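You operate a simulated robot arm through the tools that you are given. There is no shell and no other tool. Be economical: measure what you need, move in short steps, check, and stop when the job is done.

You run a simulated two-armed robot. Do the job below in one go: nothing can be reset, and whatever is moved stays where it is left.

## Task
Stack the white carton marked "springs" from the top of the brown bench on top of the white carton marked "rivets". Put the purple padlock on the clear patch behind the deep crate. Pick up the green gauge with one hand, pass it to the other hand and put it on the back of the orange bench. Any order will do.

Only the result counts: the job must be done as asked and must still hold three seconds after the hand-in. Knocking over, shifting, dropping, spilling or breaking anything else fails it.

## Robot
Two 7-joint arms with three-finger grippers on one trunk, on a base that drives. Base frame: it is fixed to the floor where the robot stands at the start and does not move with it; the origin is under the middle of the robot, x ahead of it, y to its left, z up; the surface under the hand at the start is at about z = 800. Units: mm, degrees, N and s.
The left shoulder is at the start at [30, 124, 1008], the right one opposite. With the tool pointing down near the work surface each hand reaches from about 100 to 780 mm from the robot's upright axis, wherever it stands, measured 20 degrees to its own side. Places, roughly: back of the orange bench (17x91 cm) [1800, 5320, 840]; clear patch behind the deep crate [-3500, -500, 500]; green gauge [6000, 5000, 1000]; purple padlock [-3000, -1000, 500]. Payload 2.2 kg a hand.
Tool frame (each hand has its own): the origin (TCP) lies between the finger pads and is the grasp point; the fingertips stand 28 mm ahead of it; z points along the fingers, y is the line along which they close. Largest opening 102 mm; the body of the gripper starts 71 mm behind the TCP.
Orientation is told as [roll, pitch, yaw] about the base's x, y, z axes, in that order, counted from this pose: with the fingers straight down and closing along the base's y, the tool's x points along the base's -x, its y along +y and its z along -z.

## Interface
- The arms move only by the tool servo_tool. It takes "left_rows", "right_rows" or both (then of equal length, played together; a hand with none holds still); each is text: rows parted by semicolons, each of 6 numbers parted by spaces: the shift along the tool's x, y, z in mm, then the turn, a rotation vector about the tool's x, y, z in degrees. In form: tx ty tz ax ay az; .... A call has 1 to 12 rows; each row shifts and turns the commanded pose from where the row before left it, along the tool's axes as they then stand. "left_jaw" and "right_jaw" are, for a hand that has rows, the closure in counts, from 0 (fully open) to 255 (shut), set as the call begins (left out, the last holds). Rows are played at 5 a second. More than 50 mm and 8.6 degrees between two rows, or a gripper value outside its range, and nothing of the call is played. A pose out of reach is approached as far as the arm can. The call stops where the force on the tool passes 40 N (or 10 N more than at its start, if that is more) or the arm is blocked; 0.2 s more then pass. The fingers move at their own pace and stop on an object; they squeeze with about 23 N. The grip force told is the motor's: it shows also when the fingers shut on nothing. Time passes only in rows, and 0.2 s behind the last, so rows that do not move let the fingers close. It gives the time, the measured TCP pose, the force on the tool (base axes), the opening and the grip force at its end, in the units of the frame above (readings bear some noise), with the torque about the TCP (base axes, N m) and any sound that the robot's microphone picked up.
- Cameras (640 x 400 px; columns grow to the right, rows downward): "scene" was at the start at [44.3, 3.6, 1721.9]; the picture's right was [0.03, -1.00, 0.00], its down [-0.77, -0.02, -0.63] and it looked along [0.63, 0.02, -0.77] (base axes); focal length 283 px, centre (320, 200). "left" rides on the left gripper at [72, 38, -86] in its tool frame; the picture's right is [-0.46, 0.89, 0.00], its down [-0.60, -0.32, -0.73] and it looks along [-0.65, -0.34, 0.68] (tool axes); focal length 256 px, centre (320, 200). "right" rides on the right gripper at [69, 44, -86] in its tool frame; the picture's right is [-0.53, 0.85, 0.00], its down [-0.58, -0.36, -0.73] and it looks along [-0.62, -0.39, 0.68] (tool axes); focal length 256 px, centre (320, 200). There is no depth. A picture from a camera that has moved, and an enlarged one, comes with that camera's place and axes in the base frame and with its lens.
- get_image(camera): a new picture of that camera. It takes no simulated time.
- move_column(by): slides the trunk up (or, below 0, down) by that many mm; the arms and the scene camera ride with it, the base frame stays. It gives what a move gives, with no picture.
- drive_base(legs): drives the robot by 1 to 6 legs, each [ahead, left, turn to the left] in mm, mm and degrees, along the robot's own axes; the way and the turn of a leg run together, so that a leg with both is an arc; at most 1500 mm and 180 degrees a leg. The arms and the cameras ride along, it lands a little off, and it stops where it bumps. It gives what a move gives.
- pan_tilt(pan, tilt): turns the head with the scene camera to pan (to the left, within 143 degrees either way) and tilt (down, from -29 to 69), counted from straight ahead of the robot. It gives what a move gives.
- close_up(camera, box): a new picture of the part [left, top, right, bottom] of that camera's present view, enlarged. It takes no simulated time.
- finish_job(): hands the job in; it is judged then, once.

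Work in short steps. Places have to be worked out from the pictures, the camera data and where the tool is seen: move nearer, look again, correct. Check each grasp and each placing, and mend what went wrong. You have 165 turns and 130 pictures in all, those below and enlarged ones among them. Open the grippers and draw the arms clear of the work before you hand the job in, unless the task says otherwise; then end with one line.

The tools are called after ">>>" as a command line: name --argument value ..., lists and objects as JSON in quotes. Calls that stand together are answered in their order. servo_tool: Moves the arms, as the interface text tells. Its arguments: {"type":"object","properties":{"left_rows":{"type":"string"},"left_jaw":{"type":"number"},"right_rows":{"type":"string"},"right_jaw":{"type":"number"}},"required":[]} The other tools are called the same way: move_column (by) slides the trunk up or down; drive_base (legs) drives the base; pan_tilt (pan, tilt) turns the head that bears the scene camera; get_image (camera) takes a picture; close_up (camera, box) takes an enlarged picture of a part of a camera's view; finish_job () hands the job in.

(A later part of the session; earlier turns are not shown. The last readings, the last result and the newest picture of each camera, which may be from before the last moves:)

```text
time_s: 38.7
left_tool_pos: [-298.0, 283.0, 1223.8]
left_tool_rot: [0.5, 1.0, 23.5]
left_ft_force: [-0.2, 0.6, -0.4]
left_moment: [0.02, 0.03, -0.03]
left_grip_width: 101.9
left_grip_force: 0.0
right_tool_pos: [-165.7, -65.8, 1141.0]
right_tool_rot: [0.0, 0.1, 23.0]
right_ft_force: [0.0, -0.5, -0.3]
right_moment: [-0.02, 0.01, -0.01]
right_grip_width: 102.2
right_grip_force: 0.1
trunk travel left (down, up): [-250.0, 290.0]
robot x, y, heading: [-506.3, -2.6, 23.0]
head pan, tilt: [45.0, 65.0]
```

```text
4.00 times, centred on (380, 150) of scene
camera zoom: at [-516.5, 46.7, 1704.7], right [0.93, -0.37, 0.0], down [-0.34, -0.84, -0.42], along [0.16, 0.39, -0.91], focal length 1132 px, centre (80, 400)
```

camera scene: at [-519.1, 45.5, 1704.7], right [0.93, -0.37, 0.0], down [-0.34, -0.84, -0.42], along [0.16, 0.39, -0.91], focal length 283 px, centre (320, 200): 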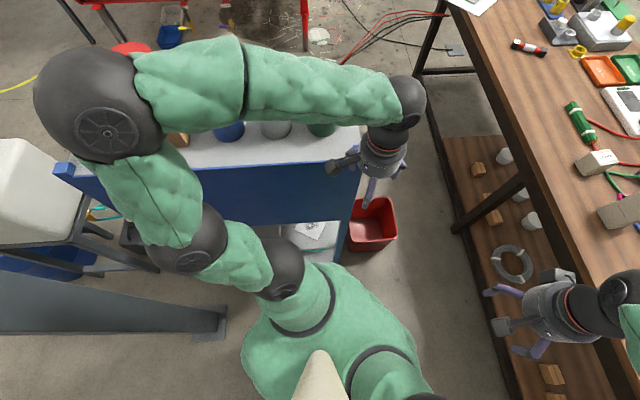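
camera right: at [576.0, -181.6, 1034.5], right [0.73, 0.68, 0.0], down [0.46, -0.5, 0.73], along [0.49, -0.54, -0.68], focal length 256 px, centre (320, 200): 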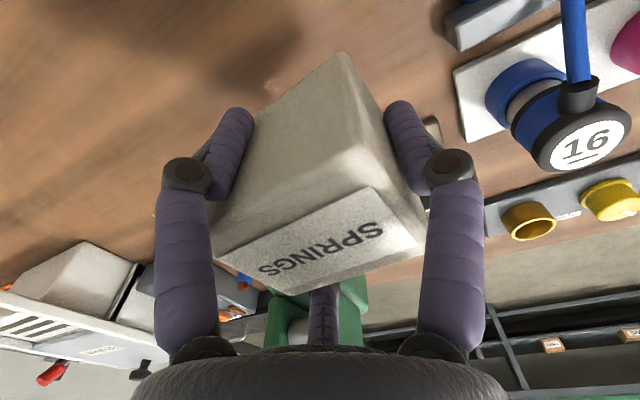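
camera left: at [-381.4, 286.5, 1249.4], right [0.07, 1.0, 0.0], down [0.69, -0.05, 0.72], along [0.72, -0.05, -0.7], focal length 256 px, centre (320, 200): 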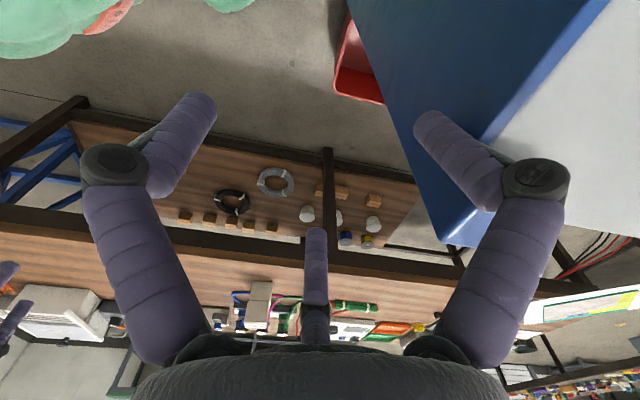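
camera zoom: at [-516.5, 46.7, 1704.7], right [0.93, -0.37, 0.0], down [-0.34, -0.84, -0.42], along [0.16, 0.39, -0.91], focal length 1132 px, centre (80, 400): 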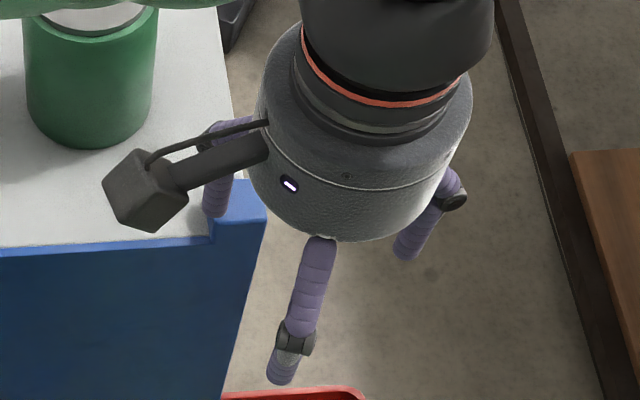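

Freed: it had hooked the cabinet's corner post. I raise the left hand more, then turn right and strafe away from the cabinet.

>>> servo_tool --left_rows "0 0 -30 0 0 0;0 0 -30 0 0 0;0 -30 0 0 0 0;0 -30 0 0 0 0" --right_rows "0 0 -30 0 0 0;0 0 -30 0 0 0;0 0 0 0 0 0;0 0 0 0 0 0"

>>> drive_base --legs '[[0, 0, -23], [0, -900, 0]]'

>>> pan_tilt --pan 70 --tilt 45

>>> get_image --camera "scene"

```text
time_s: 39.7
left_tool_pos: [-273.1, 226.4, 1281.8]
left_tool_rot: [0.4, 1.0, 23.6]
left_ft_force: [0.1, 0.8, -0.6]
left_moment: [-0.01, -0.01, 0.01]
left_grip_width: 101.8
left_grip_force: 0.1
right_tool_pos: [-165.0, -66.4, 1201.7]
right_tool_rot: [0.0, 0.1, 23.1]
right_ft_force: [0.8, -0.5, 0.7]
right_moment: [-0.01, 0.0, 0.0]
right_grip_width: 102.1
right_grip_force: 0.1
trunk travel left (down, up): [-250.0, 290.0]
robot x, y, heading: [-511.3, -1.3, 23.3]
head pan, tilt: [45.0, 65.0]
```

```text
time_s: 45.9
left_tool_pos: [-185.9, -815.5, 1281.1]
left_tool_rot: [0.4, 1.0, 2.4]
left_ft_force: [0.2, 0.4, 0.2]
left_moment: [0.03, 0.02, 0.0]
left_grip_width: 101.9
left_grip_force: 0.1
right_tool_pos: [-189.2, -1129.2, 1201.5]
right_tool_rot: [-0.1, 0.1, 2.0]
right_ft_force: [-0.1, -0.2, -0.5]
right_moment: [-0.02, 0.0, 0.02]
right_grip_width: 102.1
right_grip_force: 0.0
trunk travel left (down, up): [-250.0, 290.0]
robot x, y, heading: [-486.0, -942.1, 2.0]
head pan, tilt: [45.0, 65.0]
```

```text
time_s: 46.7
left_tool_pos: [-185.4, -816.7, 1280.3]
left_tool_rot: [0.4, 0.9, 2.4]
left_ft_force: [-0.5, 0.1, 0.8]
left_moment: [-0.02, -0.01, 0.01]
left_grip_width: 102.1
left_grip_force: 0.0
right_tool_pos: [-188.1, -1128.5, 1202.8]
right_tool_rot: [0.0, 0.0, 2.0]
right_ft_force: [0.3, 0.3, -0.5]
right_moment: [0.0, 0.01, 0.02]
right_grip_width: 101.9
right_grip_force: 0.0
trunk travel left (down, up): [-250.0, 290.0]
robot x, y, heading: [-484.4, -945.9, 2.0]
head pan, tilt: [70.0, 45.0]
```

```text
94 pictures are left
camera scene: at [-493.8, -865.6, 1729.7], right [0.95, -0.31, 0.0], down [-0.22, -0.67, -0.71], along [0.22, 0.67, -0.71], focal length 283 px, centre (320, 200)
```

scene: 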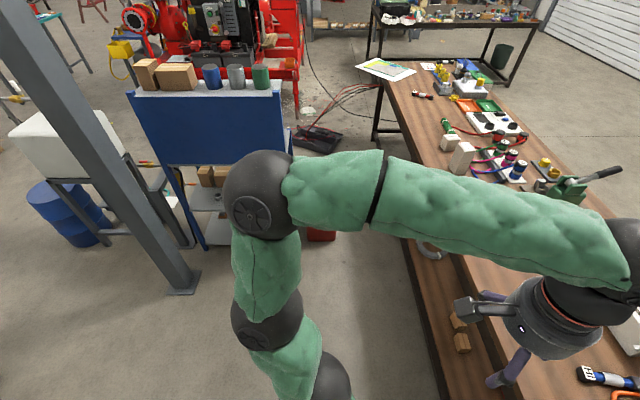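

The cabinet and jars are intact. Now I turn to heading 73° and drive to the entrance of the wall-side lane.

>>> drive_base --legs '[[0, 0, 71], [-731, 837, 0]]'

>>> pan_tilt --pan 80 --tilt 40

>>> get_image --camera "scene"

```text
time_s: 55.5
left_tool_pos: [-1527.3, -1044.6, 1281.4]
left_tool_rot: [0.4, 0.9, 72.9]
left_ft_force: [-0.7, -0.4, -0.3]
left_moment: [-0.01, -0.03, 0.02]
left_grip_width: 102.0
left_grip_force: 0.1
right_tool_pos: [-1234.4, -1156.1, 1201.4]
right_tool_rot: [0.0, 0.0, 72.4]
right_ft_force: [-0.8, 0.5, -0.1]
right_moment: [0.02, -0.01, -0.05]
right_grip_width: 102.0
right_grip_force: 0.1
trunk travel left (down, up): [-250.0, 290.0]
robot x, y, heading: [-1511.5, -1375.8, 72.4]
head pan, tilt: [70.0, 45.0]
```

```text
time_s: 56.2
left_tool_pos: [-1526.3, -1045.7, 1280.3]
left_tool_rot: [0.4, 1.0, 72.9]
left_ft_force: [-0.5, -0.4, -0.1]
left_moment: [-0.01, -0.01, 0.01]
left_grip_width: 102.0
left_grip_force: 0.1
right_tool_pos: [-1235.2, -1154.3, 1203.8]
right_tool_rot: [0.0, 0.1, 72.3]
right_ft_force: [-0.1, 0.3, 0.4]
right_moment: [0.01, -0.02, 0.02]
right_grip_width: 102.2
right_grip_force: 0.1
trunk travel left (down, up): [-250.0, 290.0]
robot x, y, heading: [-1511.9, -1371.5, 72.3]
head pan, tilt: [80.0, 40.0]
```

```text
93 pictures are left
camera scene: at [-1595.5, -1360.2, 1737.0], right [0.46, 0.89, 0.0], down [0.57, -0.3, -0.77], along [-0.68, 0.36, -0.64], focal length 283 px, centre (320, 200)
```

scene: 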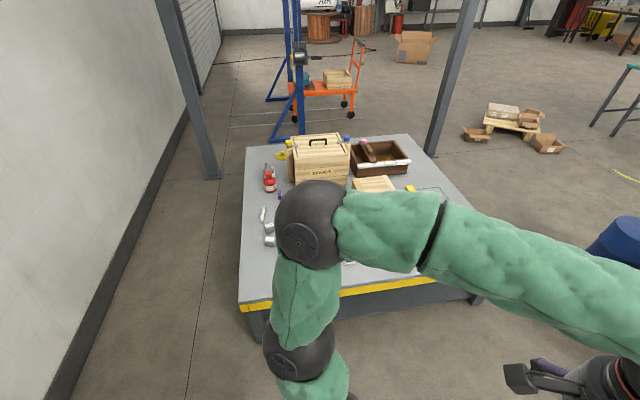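

The lane between table and wall is about 1 m wide. I thread it in three legs, ending opposite the padlock and facing the table.

>>> drive_base --legs '[[-466, 433, 0], [-264, 395, 0]]'

>>> drive_base --legs '[[40, 699, 0]]'

>>> pan_tilt --pan 0 --tilt 50

>>> get_image --camera "scene"

```text
time_s: 62.2
left_tool_pos: [-2530.6, -1500.8, 1280.0]
left_tool_rot: [0.3, 1.1, 72.8]
left_ft_force: [1.0, -0.1, -0.2]
left_moment: [0.01, -0.05, 0.05]
left_grip_width: 102.2
left_grip_force: 0.0
right_tool_pos: [-2239.0, -1611.5, 1202.3]
right_tool_rot: [-0.1, 0.0, 72.2]
right_ft_force: [0.2, -0.8, 0.0]
right_moment: [0.0, -0.02, -0.04]
right_grip_width: 102.0
right_grip_force: 0.2
trunk travel left (down, up): [-250.0, 290.0]
robot x, y, heading: [-2515.4, -1827.9, 72.3]
head pan, tilt: [80.0, 40.0]
```

```text
time_s: 66.2
left_tool_pos: [-3217.1, -1237.3, 1280.8]
left_tool_rot: [0.4, 1.2, 72.7]
left_ft_force: [0.2, 0.1, -0.4]
left_moment: [0.01, -0.03, 0.01]
left_grip_width: 101.9
left_grip_force: 0.0
right_tool_pos: [-2924.9, -1347.3, 1202.7]
right_tool_rot: [0.0, 0.1, 72.1]
right_ft_force: [-0.4, -0.2, 0.0]
right_moment: [0.01, -0.01, 0.01]
right_grip_width: 102.0
right_grip_force: 0.0
trunk travel left (down, up): [-250.0, 290.0]
robot x, y, heading: [-3197.2, -1567.3, 71.9]
head pan, tilt: [80.0, 40.0]
```

```text
time_s: 67.7
left_tool_pos: [-3215.8, -1236.3, 1282.0]
left_tool_rot: [0.4, 1.0, 72.6]
left_ft_force: [1.0, 0.9, 0.1]
left_moment: [-0.01, -0.01, -0.01]
left_grip_width: 101.9
left_grip_force: 0.0
right_tool_pos: [-2923.9, -1346.4, 1203.2]
right_tool_rot: [0.0, 0.1, 72.1]
right_ft_force: [0.2, -0.1, -0.4]
right_moment: [-0.04, 0.02, 0.0]
right_grip_width: 102.0
right_grip_force: 0.0
trunk travel left (down, up): [-250.0, 290.0]
robot x, y, heading: [-3199.6, -1563.5, 72.0]
head pan, tilt: [0.0, 50.0]
```

```text
92 pictures are left
camera scene: at [-3187.9, -1516.8, 1722.8], right [0.95, -0.31, 0.0], down [-0.23, -0.73, -0.64], along [0.2, 0.61, -0.77], focal length 283 px, centre (320, 200)
```

scene: 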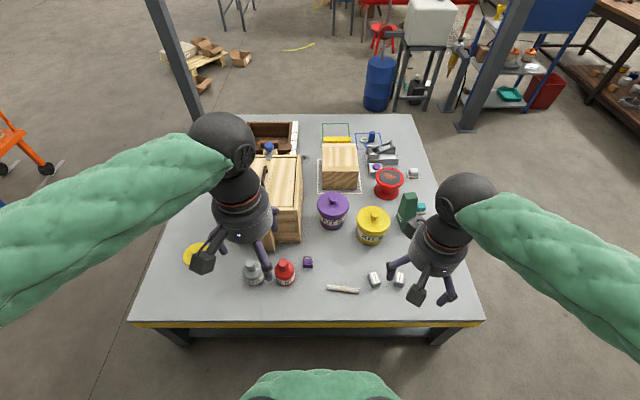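

Excellent view. The padlock is at about (-3048,-903). I zoom on it and on the area left of SPARES.

>>> close_up --camera "scene" --box '[240, 230, 336, 290]'

>>> close_up --camera "scene" --box '[128, 110, 320, 230]'

```text
6.67 times, centred on (288, 260) of scene
camera zoom: at [-3187.9, -1516.8, 1722.8], right [0.95, -0.31, 0.0], down [-0.23, -0.73, -0.64], along [0.2, 0.61, -0.77], focal length 1887 px, centre (533, -200)
```

zoom: 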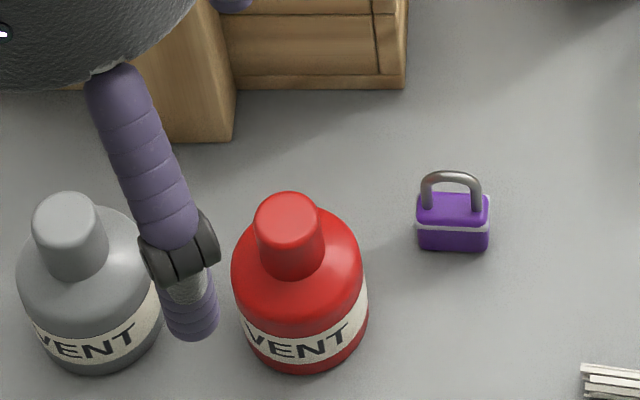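

```text
3.33 times, centred on (224, 170) of scene
camera zoom: at [-3187.9, -1516.8, 1722.8], right [0.95, -0.31, 0.0], down [-0.23, -0.73, -0.64], along [0.2, 0.61, -0.77], focal length 944 px, centre (640, 300)
```

zoom: 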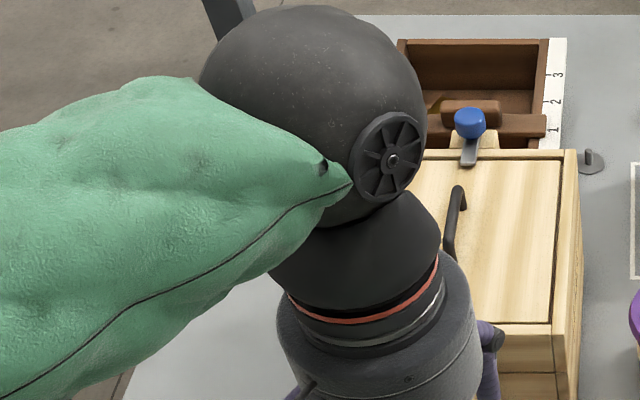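

The padlock stands upright, ~50 mm wide, with the red bottle ~35 mm to its left. I lower the trunk fully, then bring the left hand above the padlock.

>>> move_column --by -250

>>> servo_tool --left_rows "-46 -7 0 0 0 0;-46 -7 0 0 0 0;-46 -7 0 0 0 0;-46 -7 0 0 0 0;-46 -7 0 0 0 0;-46 -7 0 0 0 0;-46 -7 0 0 0 0;-46 -7 0 0 0 0;0 0 45 0 0 0;0 0 45 0 0 0;0 0 45 0 0 0;0 0 45 0 0 0"

>>> get_image --camera "left"

>>> get_image --camera "scene"

```text
time_s: 70.3
left_tool_pos: [-3216.6, -1235.7, 1030.9]
left_tool_rot: [0.4, 1.2, 72.6]
left_ft_force: [0.2, 0.3, 0.3]
left_moment: [0.01, -0.02, -0.02]
left_grip_width: 102.0
left_grip_force: 0.1
right_tool_pos: [-2924.4, -1346.8, 951.8]
right_tool_rot: [0.0, 0.0, 72.1]
right_ft_force: [-0.5, 0.2, -0.3]
right_moment: [0.0, 0.01, 0.0]
right_grip_width: 101.8
right_grip_force: 0.1
trunk travel left (down, up): [0.0, 540.0]
robot x, y, heading: [-3198.5, -1565.1, 71.7]
head pan, tilt: [0.0, 50.0]
```

```text
time_s: 72.9
left_tool_pos: [-3062.9, -918.3, 842.5]
left_tool_rot: [0.3, 1.0, 72.5]
left_ft_force: [0.5, -0.5, 0.6]
left_moment: [-0.02, 0.02, -0.01]
left_grip_width: 102.0
left_grip_force: 0.0
left hand out of reach, approached as far as the arm can: row 8
right_tool_pos: [-2924.1, -1346.2, 952.2]
right_tool_rot: [0.0, 0.0, 72.1]
right_ft_force: [-0.3, 0.1, 0.4]
right_moment: [-0.03, -0.03, -0.01]
right_grip_width: 101.9
right_grip_force: 0.1
trunk travel left (down, up): [0.0, 540.0]
robot x, y, heading: [-3199.8, -1563.4, 72.0]
head pan, tilt: [0.0, 50.0]
```

```text
89 pictures are left
camera left: at [-3120.2, -975.9, 928.5], right [-0.71, 0.71, 0.0], down [0.49, 0.49, 0.72], along [0.51, 0.51, -0.7], focal length 256 px, centre (320, 200)
```

left: 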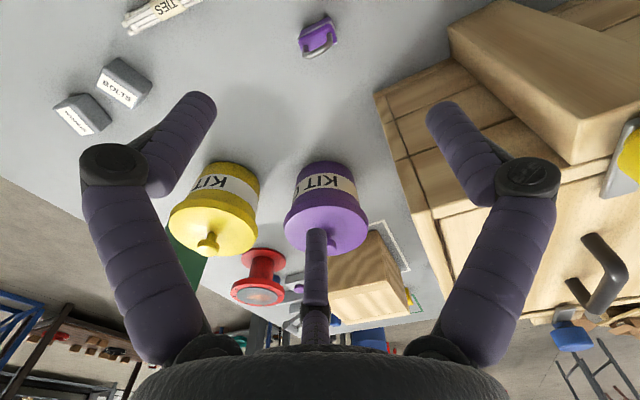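

```text
88 pictures are left
camera scene: at [-3187.8, -1516.3, 1472.8], right [0.95, -0.31, 0.0], down [-0.24, -0.73, -0.64], along [0.2, 0.61, -0.77], focal length 283 px, centre (320, 200)
```

scene: 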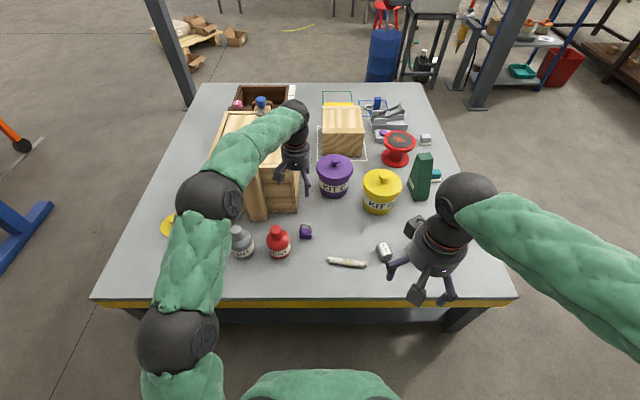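

Padlock confirmed at about (-3047,-902), z~520. I part-close the jaw to clear the bottle, centre over it and descend to z~620.

>>> servo_tool --left_rows "-20 -10 30 0 0 0;0 0 45 0 0 0;0 0 45 0 0 0;0 0 45 0 0 0;0 0 45 0 0 0;0 0 12 0 0 0;0 0 0 0 0 0" --left_jaw 75

>>> get_image --camera "left"

>>> close_up --camera "scene" --box '[240, 190, 368, 270]'

```text
time_s: 74.5
left_tool_pos: [-3049.1, -906.4, 620.1]
left_tool_rot: [0.4, 1.1, 72.6]
left_ft_force: [0.2, 0.0, -0.7]
left_moment: [-0.02, -0.02, 0.02]
left_grip_width: 71.9
left_grip_force: 0.1
right_tool_pos: [-2924.3, -1346.5, 953.8]
right_tool_rot: [-0.1, 0.1, 72.1]
right_ft_force: [-0.5, 0.4, -0.6]
right_moment: [0.0, -0.02, -0.03]
right_grip_width: 102.0
right_grip_force: 0.0
trunk travel left (down, up): [0.0, 540.0]
robot x, y, heading: [-3201.4, -1565.9, 72.2]
head pan, tilt: [0.0, 50.0]
```

```text
87 pictures are left
camera left: at [-3105.9, -963.7, 707.3], right [-0.71, 0.71, 0.0], down [0.49, 0.49, 0.72], along [0.51, 0.51, -0.7], focal length 256 px, centre (320, 200)
```

left: 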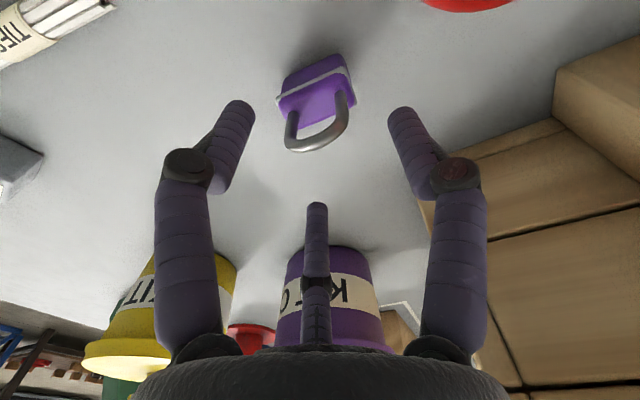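

```text
5.00 times, centred on (304, 230) of scene
camera zoom: at [-3187.9, -1516.8, 1472.8], right [0.95, -0.31, 0.0], down [-0.24, -0.73, -0.64], along [0.2, 0.61, -0.77], focal length 1415 px, centre (400, 50)
```

zoom: 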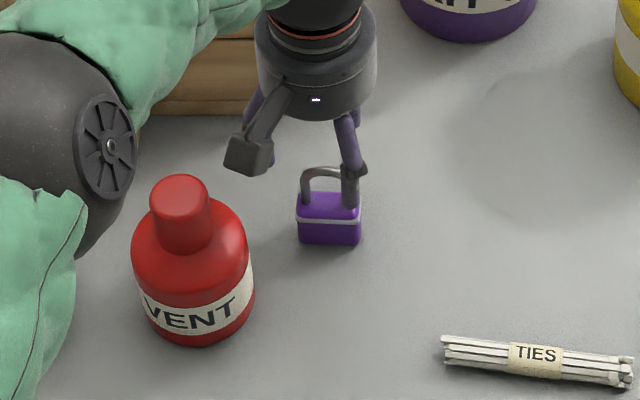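

The padlock is centred under the hand (4° turned). I align and go down to TCP z ~542.

>>> servo_tool --left_rows "0 0 26 0 0 4;0 0 26 0 0 0;0 0 26 0 0 0;0 0 0 0 0 0"

>>> get_image --camera "left"

>>> close_up --camera "scene" --box '[256, 195, 352, 255]'

```text
time_s: 75.5
left_tool_pos: [-3050.4, -906.4, 540.2]
left_tool_rot: [0.3, 0.9, 68.6]
left_ft_force: [0.4, 0.5, 0.5]
left_moment: [0.0, -0.02, -0.01]
left_grip_width: 71.9
left_grip_force: 0.0
right_tool_pos: [-2924.5, -1345.8, 952.6]
right_tool_rot: [0.0, 0.1, 72.1]
right_ft_force: [0.3, -0.2, 0.4]
right_moment: [0.0, -0.01, 0.02]
right_grip_width: 102.1
right_grip_force: 0.1
trunk travel left (down, up): [0.0, 540.0]
robot x, y, heading: [-3199.4, -1560.0, 72.2]
head pan, tilt: [0.0, 50.0]
```

```text
85 pictures are left
camera left: at [-3110.1, -960.6, 626.7], right [-0.65, 0.76, 0.0], down [0.52, 0.46, 0.72], along [0.54, 0.47, -0.7], focal length 256 px, centre (320, 200)
```

left: 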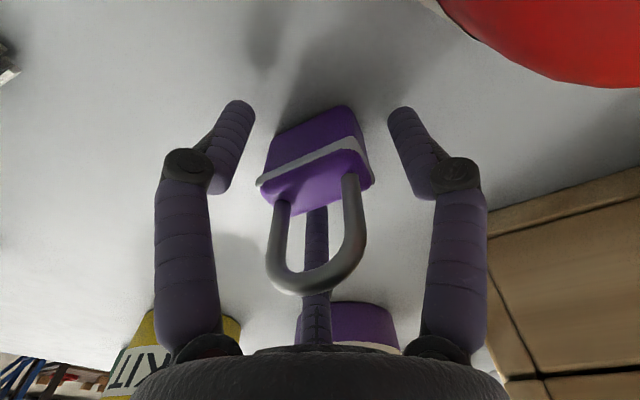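

```text
6.67 times, centred on (304, 225) of scene
camera zoom: at [-3187.8, -1516.6, 1472.8], right [0.95, -0.31, 0.0], down [-0.24, -0.73, -0.64], along [0.2, 0.61, -0.77], focal length 1887 px, centre (427, 33)
```

zoom: 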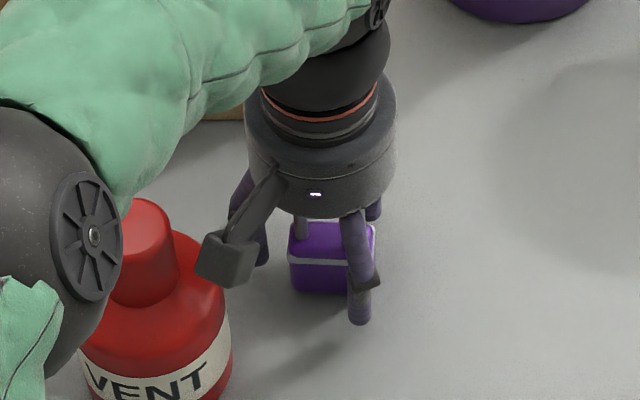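

The padlock body is between the fingers. I go down 8 mm more and close.

>>> servo_tool --left_rows "0 0 4 0 0 0;0 0 4 0 0 0;0 0 0 0 0 0"

>>> servo_tool --left_rows "0 0 0 0 0 0;0 0 0 0 0 0;0 0 0 0 0 0;0 0 0 0 0 0" --left_jaw 255

>>> servo_tool --left_rows "0 0 -10 0 0 0;0 0 -20 0 0 0;0 0 -40 0 0 0;0 0 -40 0 0 0;0 0 0 0 0 0"

>>> get_image --camera "left"

```text
time_s: 76.3
left_tool_pos: [-3050.5, -908.0, 533.0]
left_tool_rot: [0.3, 1.1, 68.6]
left_ft_force: [-0.7, -0.1, 0.1]
left_moment: [0.01, -0.01, 0.04]
left_grip_width: 72.0
left_grip_force: 0.1
right_tool_pos: [-2924.9, -1346.8, 953.4]
right_tool_rot: [0.0, 0.1, 72.1]
right_ft_force: [-0.9, -0.5, 0.4]
right_moment: [-0.01, -0.01, -0.01]
right_grip_width: 102.3
right_grip_force: 0.1
trunk travel left (down, up): [0.0, 540.0]
robot x, y, heading: [-3199.8, -1563.5, 72.2]
head pan, tilt: [0.0, 50.0]
```

```text
time_s: 77.3
left_tool_pos: [-3050.4, -908.4, 532.4]
left_tool_rot: [0.3, 1.1, 68.5]
left_ft_force: [-0.2, 0.9, 0.8]
left_moment: [0.05, 0.07, -0.01]
left_grip_width: 31.1
left_grip_force: 23.5
right_tool_pos: [-2924.6, -1347.2, 953.0]
right_tool_rot: [-0.1, 0.0, 72.1]
right_ft_force: [0.4, -0.7, -0.7]
right_moment: [-0.01, 0.01, 0.0]
right_grip_width: 101.9
right_grip_force: 0.0
trunk travel left (down, up): [0.0, 540.0]
robot x, y, heading: [-3200.7, -1563.0, 72.3]
head pan, tilt: [0.0, 50.0]
```

```text
time_s: 78.5
left_tool_pos: [-3048.2, -906.1, 644.7]
left_tool_rot: [0.3, 1.2, 68.5]
left_ft_force: [0.8, -0.3, -1.0]
left_moment: [-0.02, 0.01, 0.0]
left_grip_width: 30.9
left_grip_force: 22.9
right_tool_pos: [-2923.6, -1346.1, 952.8]
right_tool_rot: [0.1, 0.1, 72.0]
right_ft_force: [0.3, 0.0, 0.2]
right_moment: [0.02, -0.02, -0.03]
right_grip_width: 101.9
right_grip_force: 0.1
trunk travel left (down, up): [0.0, 540.0]
robot x, y, heading: [-3199.9, -1562.1, 72.2]
head pan, tilt: [0.0, 50.0]
```

```text
83 pictures are left
camera left: at [-3109.4, -959.7, 732.7], right [-0.65, 0.76, 0.0], down [0.52, 0.46, 0.72], along [0.54, 0.47, -0.7], focal length 256 px, centre (320, 200)
```

left: 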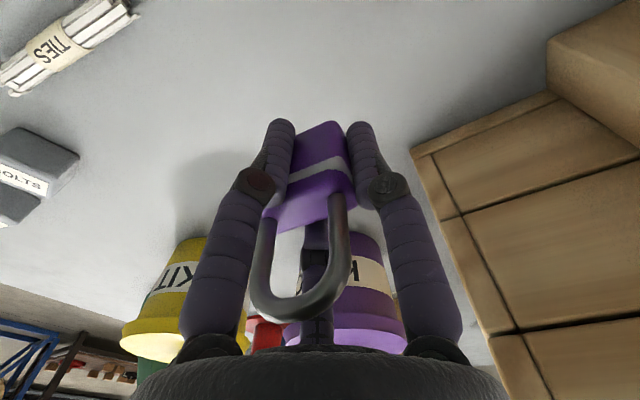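

The padlock is held. I lift it high and look at the area behind SPARES with the head.

>>> servo_tool --left_rows "0 0 -45 0 0 0;0 0 -45 0 0 0;0 0 -45 0 0 0;0 0 -45 0 0 0;30 -20 -30 0 0 0;45 -20 0 0 0 0;45 -20 0 0 0 0;45 -20 0 0 0 0;45 -20 0 0 0 0"

>>> pan_tilt --pan 20 --tilt 45

>>> get_image --camera "scene"

```text
time_s: 80.5
left_tool_pos: [-3031.3, -1133.2, 858.2]
left_tool_rot: [0.4, 1.1, 68.8]
left_ft_force: [-0.8, -0.1, -1.2]
left_moment: [0.03, -0.01, -0.02]
left_grip_width: 30.9
left_grip_force: 22.9
right_tool_pos: [-2923.7, -1346.5, 952.8]
right_tool_rot: [0.0, -0.1, 72.2]
right_ft_force: [0.3, -0.7, -0.1]
right_moment: [0.0, 0.02, 0.01]
right_grip_width: 102.0
right_grip_force: 0.0
trunk travel left (down, up): [0.0, 540.0]
robot x, y, heading: [-3203.0, -1563.8, 72.2]
head pan, tilt: [0.0, 50.0]
```

```text
time_s: 81.3
left_tool_pos: [-3030.9, -1132.0, 858.1]
left_tool_rot: [0.3, 1.1, 68.5]
left_ft_force: [-0.4, 0.1, -2.0]
left_moment: [-0.02, 0.01, 0.0]
left_grip_width: 30.8
left_grip_force: 22.8
right_tool_pos: [-2924.2, -1346.1, 951.6]
right_tool_rot: [0.1, 0.1, 72.1]
right_ft_force: [-0.6, 0.3, -0.2]
right_moment: [0.0, 0.02, -0.01]
right_grip_width: 102.3
right_grip_force: 0.1
trunk travel left (down, up): [0.0, 540.0]
robot x, y, heading: [-3203.0, -1563.8, 72.1]
head pan, tilt: [20.0, 45.0]
```

```text
82 pictures are left
camera scene: at [-3214.4, -1508.7, 1479.7], right [1.0, 0.04, 0.0], down [0.03, -0.71, -0.71], along [-0.03, 0.71, -0.71], focal length 283 px, centre (320, 200)
```

scene: 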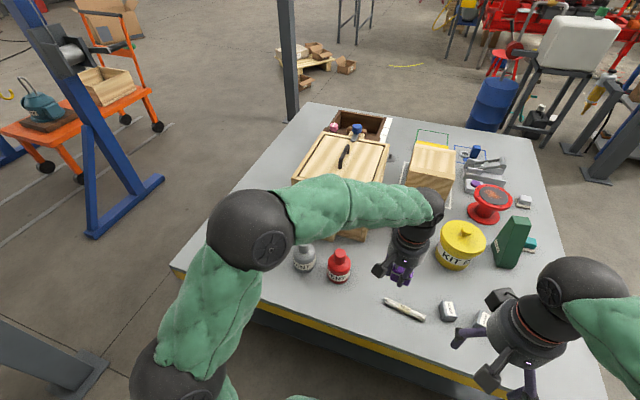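

I strafe left along the lane to see the space behind SPARES.

>>> drive_base --legs '[[0, 550, 0]]'

>>> pan_tilt --pan 0 --tilt 45

>>> get_image --camera "scene"

```text
time_s: 84.4
left_tool_pos: [-3551.3, -965.4, 858.6]
left_tool_rot: [0.3, 1.1, 68.8]
left_ft_force: [0.3, -0.4, -1.4]
left_moment: [0.01, -0.03, 0.0]
left_grip_width: 30.9
left_grip_force: 22.5
right_tool_pos: [-3445.6, -1179.4, 952.6]
right_tool_rot: [0.0, 0.0, 72.3]
right_ft_force: [0.6, 0.1, -0.2]
right_moment: [-0.02, -0.01, 0.02]
right_grip_width: 101.8
right_grip_force: 0.0
trunk travel left (down, up): [0.0, 540.0]
robot x, y, heading: [-3716.9, -1397.1, 72.4]
head pan, tilt: [20.0, 45.0]
```

```text
time_s: 85.3
left_tool_pos: [-3552.3, -965.2, 858.1]
left_tool_rot: [0.4, 1.1, 68.8]
left_ft_force: [-1.0, -0.2, -1.0]
left_moment: [0.05, -0.02, 0.01]
left_grip_width: 30.9
left_grip_force: 22.9
right_tool_pos: [-3444.8, -1178.2, 952.7]
right_tool_rot: [0.0, 0.0, 72.3]
right_ft_force: [-0.4, -0.5, 0.6]
right_moment: [-0.04, -0.04, 0.04]
right_grip_width: 102.1
right_grip_force: 0.1
trunk travel left (down, up): [0.0, 540.0]
robot x, y, heading: [-3719.7, -1395.8, 72.5]
head pan, tilt: [0.0, 45.0]
```

```text
81 pictures are left
camera scene: at [-3705.6, -1346.2, 1479.7], right [0.95, -0.3, 0.0], down [-0.21, -0.67, -0.71], along [0.21, 0.67, -0.71], focal length 283 px, centre (320, 200)
```

scene: 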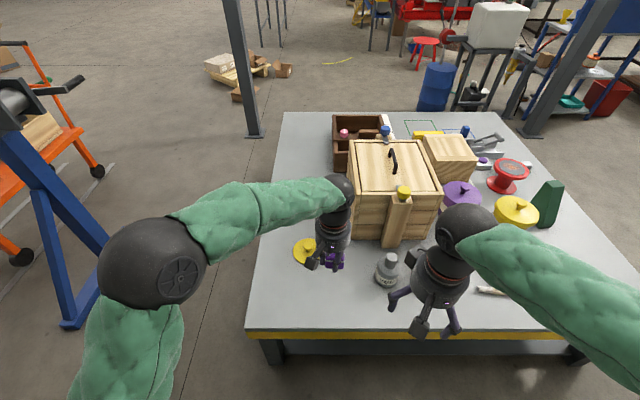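

I move the left hand sideways to the left (high, held padlock safe) to unmask the patch.

>>> servo_tool --left_rows "0 45 0 0 0 0;0 45 0 0 0 0;0 45 0 0 0 0;0 45 0 0 0 0;30 30 0 0 0 0;0 0 0 0 0 0"

>>> close_up --camera "scene" --box '[200, 90, 488, 270]'

```text
time_s: 86.7
left_tool_pos: [-3757.2, -918.6, 860.0]
left_tool_rot: [0.2, 1.1, 68.8]
left_ft_force: [-0.3, -0.6, -1.3]
left_moment: [0.04, -0.04, -0.02]
left_grip_width: 30.9
left_grip_force: 22.9
right_tool_pos: [-3443.9, -1179.3, 951.2]
right_tool_rot: [0.0, 0.1, 72.3]
right_ft_force: [-0.4, -1.1, -1.3]
right_moment: [-0.01, 0.01, -0.01]
right_grip_width: 102.0
right_grip_force: 0.0
trunk travel left (down, up): [0.0, 540.0]
robot x, y, heading: [-3717.5, -1394.9, 72.4]
head pan, tilt: [0.0, 45.0]
```

```text
2.22 times, centred on (344, 180) of scene
camera zoom: at [-3705.7, -1346.2, 1479.7], right [0.95, -0.3, 0.0], down [-0.21, -0.67, -0.71], along [0.21, 0.67, -0.71], focal length 629 px, centre (267, 244)
```

zoom: 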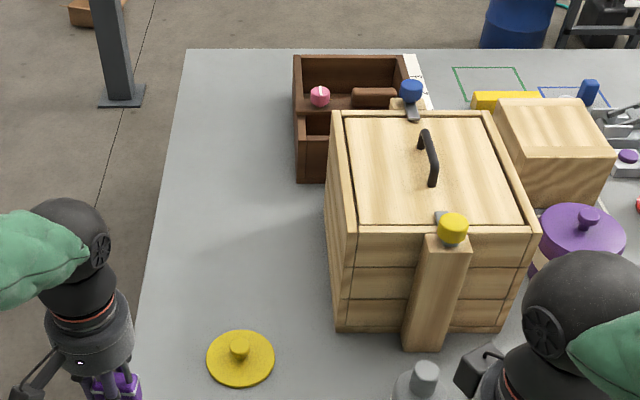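

The clear patch is the empty area left of SPARES around (-3490,-490), by the yellow lid. I need to get closer; I look down to see the base's clearance.

>>> pan_tilt --pan 0 --tilt 69

>>> get_image --camera "scene"

```text
time_s: 87.5
left_tool_pos: [-3755.5, -918.4, 859.1]
left_tool_rot: [0.3, 1.1, 68.8]
left_ft_force: [-0.5, 0.1, -1.4]
left_moment: [0.02, 0.01, 0.03]
left_grip_width: 30.9
left_grip_force: 22.8
right_tool_pos: [-3444.2, -1179.2, 952.8]
right_tool_rot: [0.0, 0.1, 72.3]
right_ft_force: [-0.5, 0.0, 0.4]
right_moment: [-0.03, 0.02, -0.02]
right_grip_width: 101.9
right_grip_force: 0.1
trunk travel left (down, up): [0.0, 540.0]
robot x, y, heading: [-3721.8, -1398.6, 72.3]
head pan, tilt: [0.0, 68.8]
```

```text
79 pictures are left
camera scene: at [-3713.3, -1370.3, 1450.9], right [0.95, -0.3, 0.0], down [-0.28, -0.89, -0.36], along [0.11, 0.35, -0.93], focal length 283 px, centre (320, 200)
```

scene: 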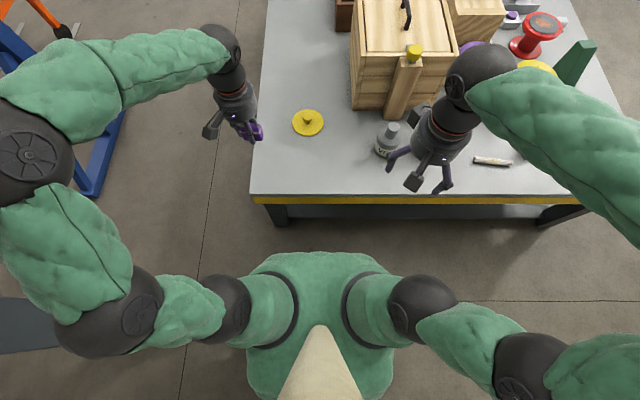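

The table edge is ~400 mm ahead of the axis. I creep forward in small legs, watching for any bump.

>>> drive_base --legs '[[100, -80, 0]]'

>>> drive_base --legs '[[50, 0, 0]]'

>>> pan_tilt --pan 0 --tilt 60

>>> get_image --camera "scene"

```text
time_s: 88.8
left_tool_pos: [-3647.9, -850.3, 859.5]
left_tool_rot: [0.3, 1.1, 68.8]
left_ft_force: [0.2, 0.0, -2.1]
left_moment: [0.0, 0.01, 0.02]
left_grip_width: 30.9
left_grip_force: 22.9
right_tool_pos: [-3338.3, -1110.4, 953.2]
right_tool_rot: [0.0, 0.1, 72.2]
right_ft_force: [0.2, 0.2, -0.6]
right_moment: [0.0, 0.03, -0.02]
right_grip_width: 102.3
right_grip_force: 0.2
trunk travel left (down, up): [0.0, 540.0]
robot x, y, heading: [-3609.5, -1330.1, 72.4]
head pan, tilt: [0.0, 68.8]
```

```text
time_s: 89.8
left_tool_pos: [-3634.1, -801.7, 858.8]
left_tool_rot: [0.4, 1.2, 68.7]
left_ft_force: [0.3, 0.5, -1.2]
left_moment: [-0.01, 0.02, 0.01]
left_grip_width: 30.9
left_grip_force: 23.8
right_tool_pos: [-3321.8, -1060.5, 952.2]
right_tool_rot: [0.0, 0.0, 72.3]
right_ft_force: [0.1, 0.5, -0.3]
right_moment: [-0.01, 0.02, 0.04]
right_grip_width: 102.2
right_grip_force: 0.1
trunk travel left (down, up): [0.0, 540.0]
robot x, y, heading: [-3597.5, -1282.7, 72.4]
head pan, tilt: [0.0, 68.8]
```

```text
time_s: 90.5
left_tool_pos: [-3634.3, -801.8, 859.8]
left_tool_rot: [0.3, 1.2, 68.9]
left_ft_force: [-0.1, -0.2, -2.3]
left_moment: [-0.03, 0.0, -0.02]
left_grip_width: 30.9
left_grip_force: 23.1
right_tool_pos: [-3322.3, -1062.0, 951.9]
right_tool_rot: [0.0, 0.1, 72.3]
right_ft_force: [0.3, 0.0, -0.2]
right_moment: [0.03, 0.01, 0.0]
right_grip_width: 101.8
right_grip_force: 0.0
trunk travel left (down, up): [0.0, 540.0]
robot x, y, heading: [-3597.0, -1278.9, 72.1]
head pan, tilt: [0.0, 60.0]
```

```text
78 pictures are left
camera scene: at [-3588.4, -1242.9, 1460.2], right [0.95, -0.3, 0.0], down [-0.26, -0.83, -0.5], along [0.15, 0.48, -0.87], focal length 283 px, centre (320, 200)
```

scene: 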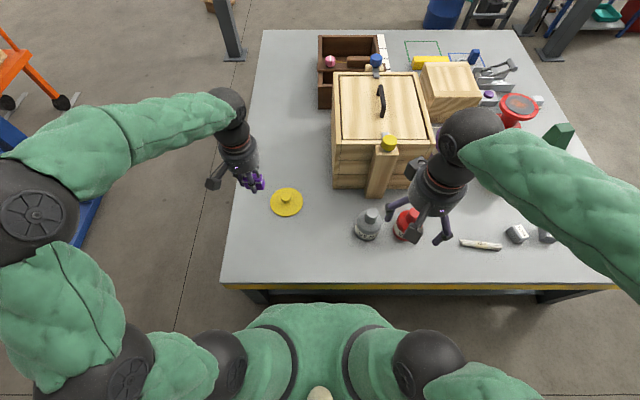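

No bump so far; another 40 + 30 mm.

>>> drive_base --legs '[[40, 0, 0]]'

>>> drive_base --legs '[[30, 0, 0]]'

```text
time_s: 91.3
left_tool_pos: [-3621.9, -764.0, 858.7]
left_tool_rot: [0.4, 1.2, 68.7]
left_ft_force: [0.1, 0.6, -1.6]
left_moment: [0.0, 0.03, 0.0]
left_grip_width: 31.1
left_grip_force: 23.2
right_tool_pos: [-3310.3, -1022.9, 952.7]
right_tool_rot: [0.0, 0.1, 72.3]
right_ft_force: [0.6, 0.4, -0.3]
right_moment: [-0.01, 0.01, -0.01]
right_grip_width: 102.2
right_grip_force: 0.0
trunk travel left (down, up): [0.0, 540.0]
robot x, y, heading: [-3586.6, -1238.1, 72.2]
head pan, tilt: [0.0, 60.0]
```

```text
time_s: 92.2
left_tool_pos: [-3618.6, -754.6, 858.7]
left_tool_rot: [0.4, 1.2, 68.7]
left_ft_force: [0.1, -0.9, -1.7]
left_moment: [0.0, 0.02, 0.01]
left_grip_width: 31.0
left_grip_force: 23.4
right_tool_pos: [-3307.0, -1014.6, 952.8]
right_tool_rot: [-0.1, 0.2, 72.3]
right_ft_force: [0.2, 0.3, -0.2]
right_moment: [0.02, 0.01, -0.01]
right_grip_width: 101.9
right_grip_force: 0.1
trunk travel left (down, up): [0.0, 540.0]
robot x, y, heading: [-3583.3, -1235.0, 72.3]
head pan, tilt: [0.0, 60.0]
stopped in leg 1: the robot was blocked; the commanded pose is now the measured one
```

The base is now touching something, so I back off 8 mm. Target becomes about (-3499,-507); I bring the padlock over it at z~680.

>>> drive_base --legs '[[-8, 0, 0]]'

>>> servo_tool --left_rows "-39 -3 25 0 0 0;-39 -3 25 0 0 0;-39 -3 25 0 0 0;-39 -3 25 0 0 0;-39 -3 25 0 0 0;-39 -3 25 0 0 0;-39 -3 25 0 0 0;0 0 0 0 0 0"

>>> get_image --camera "scene"

```text
time_s: 92.9
left_tool_pos: [-3621.5, -763.0, 859.3]
left_tool_rot: [0.2, 1.2, 68.7]
left_ft_force: [0.1, -1.2, -2.2]
left_moment: [0.0, 0.04, 0.0]
left_grip_width: 30.7
left_grip_force: 23.4
right_tool_pos: [-3310.8, -1022.1, 951.5]
right_tool_rot: [-0.1, 0.1, 72.4]
right_ft_force: [-0.8, 0.0, -0.8]
right_moment: [0.02, -0.02, 0.01]
right_grip_width: 102.0
right_grip_force: 0.1
trunk travel left (down, up): [0.0, 540.0]
robot x, y, heading: [-3583.3, -1239.0, 72.2]
head pan, tilt: [0.0, 60.0]
```

```text
time_s: 94.7
left_tool_pos: [-3504.5, -518.6, 677.0]
left_tool_rot: [0.4, 1.1, 68.7]
left_ft_force: [-0.1, -0.2, -1.5]
left_moment: [-0.01, -0.03, -0.03]
left_grip_width: 31.0
left_grip_force: 22.3
right_tool_pos: [-3310.4, -1022.1, 952.0]
right_tool_rot: [-0.2, 0.1, 72.3]
right_ft_force: [-0.4, 0.0, 0.3]
right_moment: [0.0, -0.01, -0.03]
right_grip_width: 101.9
right_grip_force: 0.0
trunk travel left (down, up): [0.0, 540.0]
robot x, y, heading: [-3585.8, -1239.9, 72.4]
head pan, tilt: [0.0, 60.0]
```

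```text
77 pictures are left
camera scene: at [-3576.0, -1202.8, 1460.3], right [0.95, -0.3, 0.0], down [-0.26, -0.83, -0.5], along [0.15, 0.48, -0.87], focal length 283 px, centre (320, 200)
```

scene: 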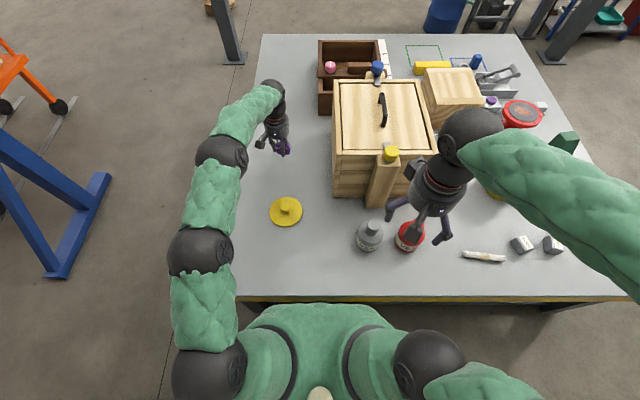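

The padlock hangs over the patch's middle. I lower to near the surface.

>>> servo_tool --left_rows "-15 0 40 0 0 0;0 0 40 0 0 0;0 0 40 0 0 0;0 0 10 0 0 0;0 0 0 0 0 0"

>>> get_image --camera "left"

```text
time_s: 95.9
left_tool_pos: [-3502.3, -508.0, 546.9]
left_tool_rot: [0.4, 1.2, 68.7]
left_ft_force: [0.3, -0.4, -1.4]
left_moment: [0.02, 0.0, 0.02]
left_grip_width: 30.8
left_grip_force: 23.1
right_tool_pos: [-3310.0, -1022.0, 951.5]
right_tool_rot: [0.0, 0.1, 72.3]
right_ft_force: [-0.1, 0.4, -0.6]
right_moment: [0.03, -0.01, 0.01]
right_grip_width: 101.8
right_grip_force: 0.2
trunk travel left (down, up): [0.0, 540.0]
robot x, y, heading: [-3582.3, -1238.4, 72.1]
head pan, tilt: [0.0, 60.0]
```

```text
76 pictures are left
camera left: at [-3562.6, -561.6, 633.6], right [-0.66, 0.75, 0.0], down [0.52, 0.46, 0.72], along [0.54, 0.47, -0.7], focal length 256 px, centre (320, 200)
```

left: 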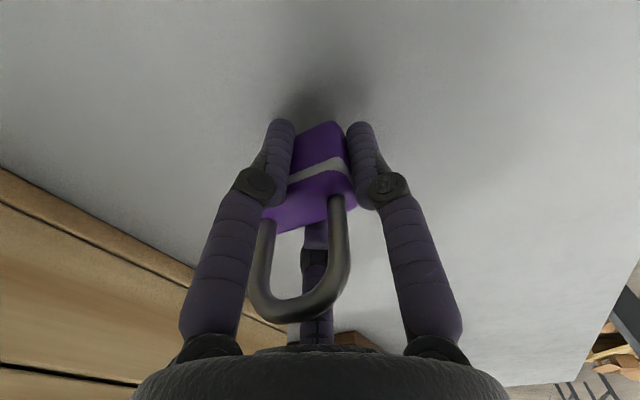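

Clear table underneath. I lower the last ~13 mm in small steps until contact shows.

>>> servo_tool --left_rows "0 0 4 0 0 0;0 0 4 0 0 0;0 0 3 0 0 0;0 0 0 0 0 0"

>>> servo_tool --left_rows "0 0 2 0 0 0;0 0 1 0 0 0;0 0 0 0 0 0"

```text
time_s: 96.9
left_tool_pos: [-3500.2, -508.6, 536.2]
left_tool_rot: [0.2, 1.2, 68.7]
left_ft_force: [0.6, 0.5, -1.8]
left_moment: [-0.01, -0.01, -0.02]
left_grip_width: 30.7
left_grip_force: 22.3
right_tool_pos: [-3310.4, -1022.0, 951.9]
right_tool_rot: [-0.1, 0.1, 72.4]
right_ft_force: [0.3, 0.3, -0.5]
right_moment: [0.02, 0.01, -0.04]
right_grip_width: 101.9
right_grip_force: 0.0
trunk travel left (down, up): [0.0, 540.0]
robot x, y, heading: [-3584.8, -1241.1, 72.2]
head pan, tilt: [0.0, 60.0]
```

```text
time_s: 97.7
left_tool_pos: [-3501.4, -506.8, 533.1]
left_tool_rot: [0.3, 1.2, 68.7]
left_ft_force: [0.0, 0.6, -1.7]
left_moment: [0.02, 0.0, 0.06]
left_grip_width: 30.8
left_grip_force: 22.6
right_tool_pos: [-3310.1, -1021.7, 952.4]
right_tool_rot: [-0.2, 0.1, 72.3]
right_ft_force: [-0.3, 1.1, -0.2]
right_moment: [0.0, -0.02, 0.0]
right_grip_width: 102.0
right_grip_force: 0.1
trunk travel left (down, up): [0.0, 540.0]
robot x, y, heading: [-3584.4, -1242.4, 72.2]
head pan, tilt: [0.0, 60.0]
```

>>> servo_tool --left_rows "0 0 1 0 0 0;0 0 1 0 0 0;0 0 0 0 0 0"

```text
time_s: 98.5
left_tool_pos: [-3501.5, -505.2, 532.1]
left_tool_rot: [0.4, 1.2, 68.8]
left_ft_force: [-2.0, -1.0, 6.3]
left_moment: [0.07, 0.02, 0.01]
left_grip_width: 31.0
left_grip_force: 22.2
right_tool_pos: [-3309.6, -1022.6, 950.8]
right_tool_rot: [-0.2, 0.0, 72.2]
right_ft_force: [0.0, 0.0, -0.7]
right_moment: [-0.02, -0.01, 0.06]
right_grip_width: 101.8
right_grip_force: 0.0
trunk travel left (down, up): [0.0, 540.0]
robot x, y, heading: [-3582.5, -1239.0, 72.6]
head pan, tilt: [0.0, 60.0]
```

Contact (6 N). I open to a part width, rise and check.

>>> servo_tool --left_rows "0 0 0 0 0 0;0 0 0 0 0 0;0 0 0 0 0 0" --left_jaw 50

>>> servo_tool --left_rows "0 0 -20 0 0 0;0 0 -40 0 0 0;0 0 -40 0 0 0;0 0 -40 0 0 0;0 0 0 0 0 0"

>>> get_image --camera "left"

```text
time_s: 99.3
left_tool_pos: [-3501.2, -506.6, 530.6]
left_tool_rot: [0.1, 1.2, 68.8]
left_ft_force: [0.2, 0.1, -0.4]
left_moment: [0.01, 0.0, -0.03]
left_grip_width: 81.8
left_grip_force: 0.1
right_tool_pos: [-3310.0, -1021.0, 951.9]
right_tool_rot: [-0.1, 0.1, 72.3]
right_ft_force: [0.3, 0.2, 0.1]
right_moment: [0.0, -0.01, 0.02]
right_grip_width: 102.0
right_grip_force: 0.1
trunk travel left (down, up): [0.0, 540.0]
robot x, y, heading: [-3585.2, -1238.7, 72.3]
head pan, tilt: [0.0, 60.0]
```

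```text
time_s: 100.5
left_tool_pos: [-3500.1, -506.4, 675.1]
left_tool_rot: [0.3, 1.4, 68.6]
left_ft_force: [-0.2, 0.1, 0.1]
left_moment: [0.03, 0.02, -0.02]
left_grip_width: 82.2
left_grip_force: 0.1
right_tool_pos: [-3309.6, -1020.7, 951.5]
right_tool_rot: [-0.1, 0.1, 72.3]
right_ft_force: [-0.2, 0.3, -1.1]
right_moment: [0.05, 0.0, 0.02]
right_grip_width: 101.9
right_grip_force: 0.0
trunk travel left (down, up): [0.0, 540.0]
robot x, y, heading: [-3585.7, -1240.3, 72.5]
head pan, tilt: [0.0, 60.0]
```

```text
75 pictures are left
camera left: at [-3560.2, -559.6, 763.4], right [-0.66, 0.75, 0.0], down [0.52, 0.46, 0.72], along [0.54, 0.47, -0.7], focal length 256 px, centre (320, 200)
```

left: 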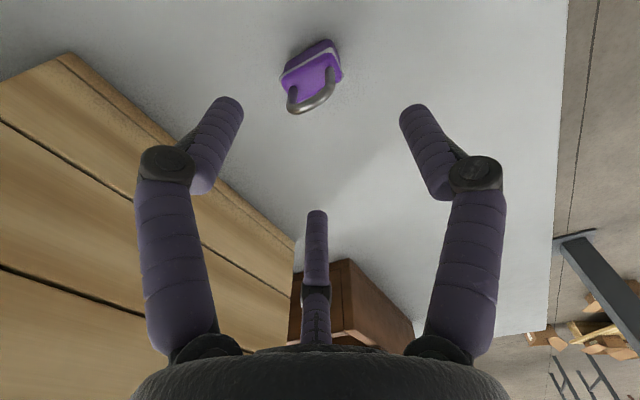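

The padlock stands on the clear patch. I lift, retract the left arm, raise the trunk, and back off from the table.

>>> servo_tool --left_rows "0 0 -45 0 0 0;0 0 -45 0 0 0;0 0 -45 0 0 0;20 0 -45 0 0 0;46 0 -10 0 0 0;46 0 0 0 0 0;46 0 0 0 0 0;46 0 0 0 0 0;46 0 0 0 0 0;46 0 0 0 0 0;46 0 0 0 0 0"

>>> drive_base --legs '[[-210, 0, 0]]'

>>> move_column --by 250

>>> get_image --camera "scene"

```text
time_s: 102.9
left_tool_pos: [-3623.6, -820.7, 870.2]
left_tool_rot: [0.4, 1.2, 68.7]
left_ft_force: [0.1, -1.0, -0.1]
left_moment: [0.0, 0.0, 0.0]
left_grip_width: 81.9
left_grip_force: 0.0
right_tool_pos: [-3311.0, -1021.7, 952.0]
right_tool_rot: [0.0, 0.2, 72.3]
right_ft_force: [0.1, -0.4, -1.0]
right_moment: [0.01, -0.06, -0.01]
right_grip_width: 102.0
right_grip_force: 0.1
trunk travel left (down, up): [0.0, 540.0]
robot x, y, heading: [-3586.2, -1239.8, 72.7]
head pan, tilt: [0.0, 60.0]
```

```text
time_s: 104.6
left_tool_pos: [-3686.9, -1021.4, 870.1]
left_tool_rot: [0.3, 1.2, 68.7]
left_ft_force: [-0.4, -0.4, 0.8]
left_moment: [0.03, -0.01, -0.03]
left_grip_width: 82.0
left_grip_force: 0.1
right_tool_pos: [-3374.2, -1223.0, 952.5]
right_tool_rot: [-0.1, 0.1, 72.2]
right_ft_force: [0.1, -0.3, 0.2]
right_moment: [0.0, 0.0, -0.01]
right_grip_width: 102.0
right_grip_force: 0.1
trunk travel left (down, up): [0.0, 540.0]
robot x, y, heading: [-3648.4, -1440.5, 72.0]
head pan, tilt: [0.0, 60.0]
```

```text
time_s: 107.2
left_tool_pos: [-3687.1, -1020.1, 1120.4]
left_tool_rot: [0.2, 1.2, 68.7]
left_ft_force: [-0.2, -0.6, 0.5]
left_moment: [0.03, -0.01, 0.03]
left_grip_width: 82.2
left_grip_force: 0.0
right_tool_pos: [-3373.6, -1221.9, 1203.0]
right_tool_rot: [-0.1, -0.1, 72.2]
right_ft_force: [-0.5, -0.8, 0.1]
right_moment: [0.0, 0.0, 0.0]
right_grip_width: 101.9
right_grip_force: 0.1
trunk travel left (down, up): [-250.0, 290.0]
robot x, y, heading: [-3644.8, -1439.9, 72.2]
head pan, tilt: [0.0, 60.0]
```

```text
74 pictures are left
camera scene: at [-3640.4, -1403.9, 1710.1], right [0.95, -0.31, 0.0], down [-0.26, -0.82, -0.5], along [0.15, 0.48, -0.87], focal length 283 px, centre (320, 200)
```

scene: 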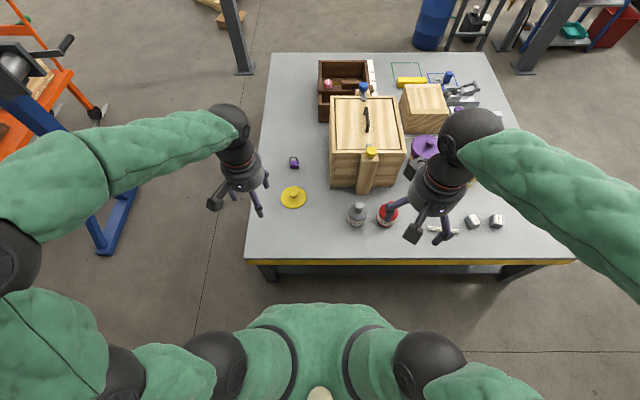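

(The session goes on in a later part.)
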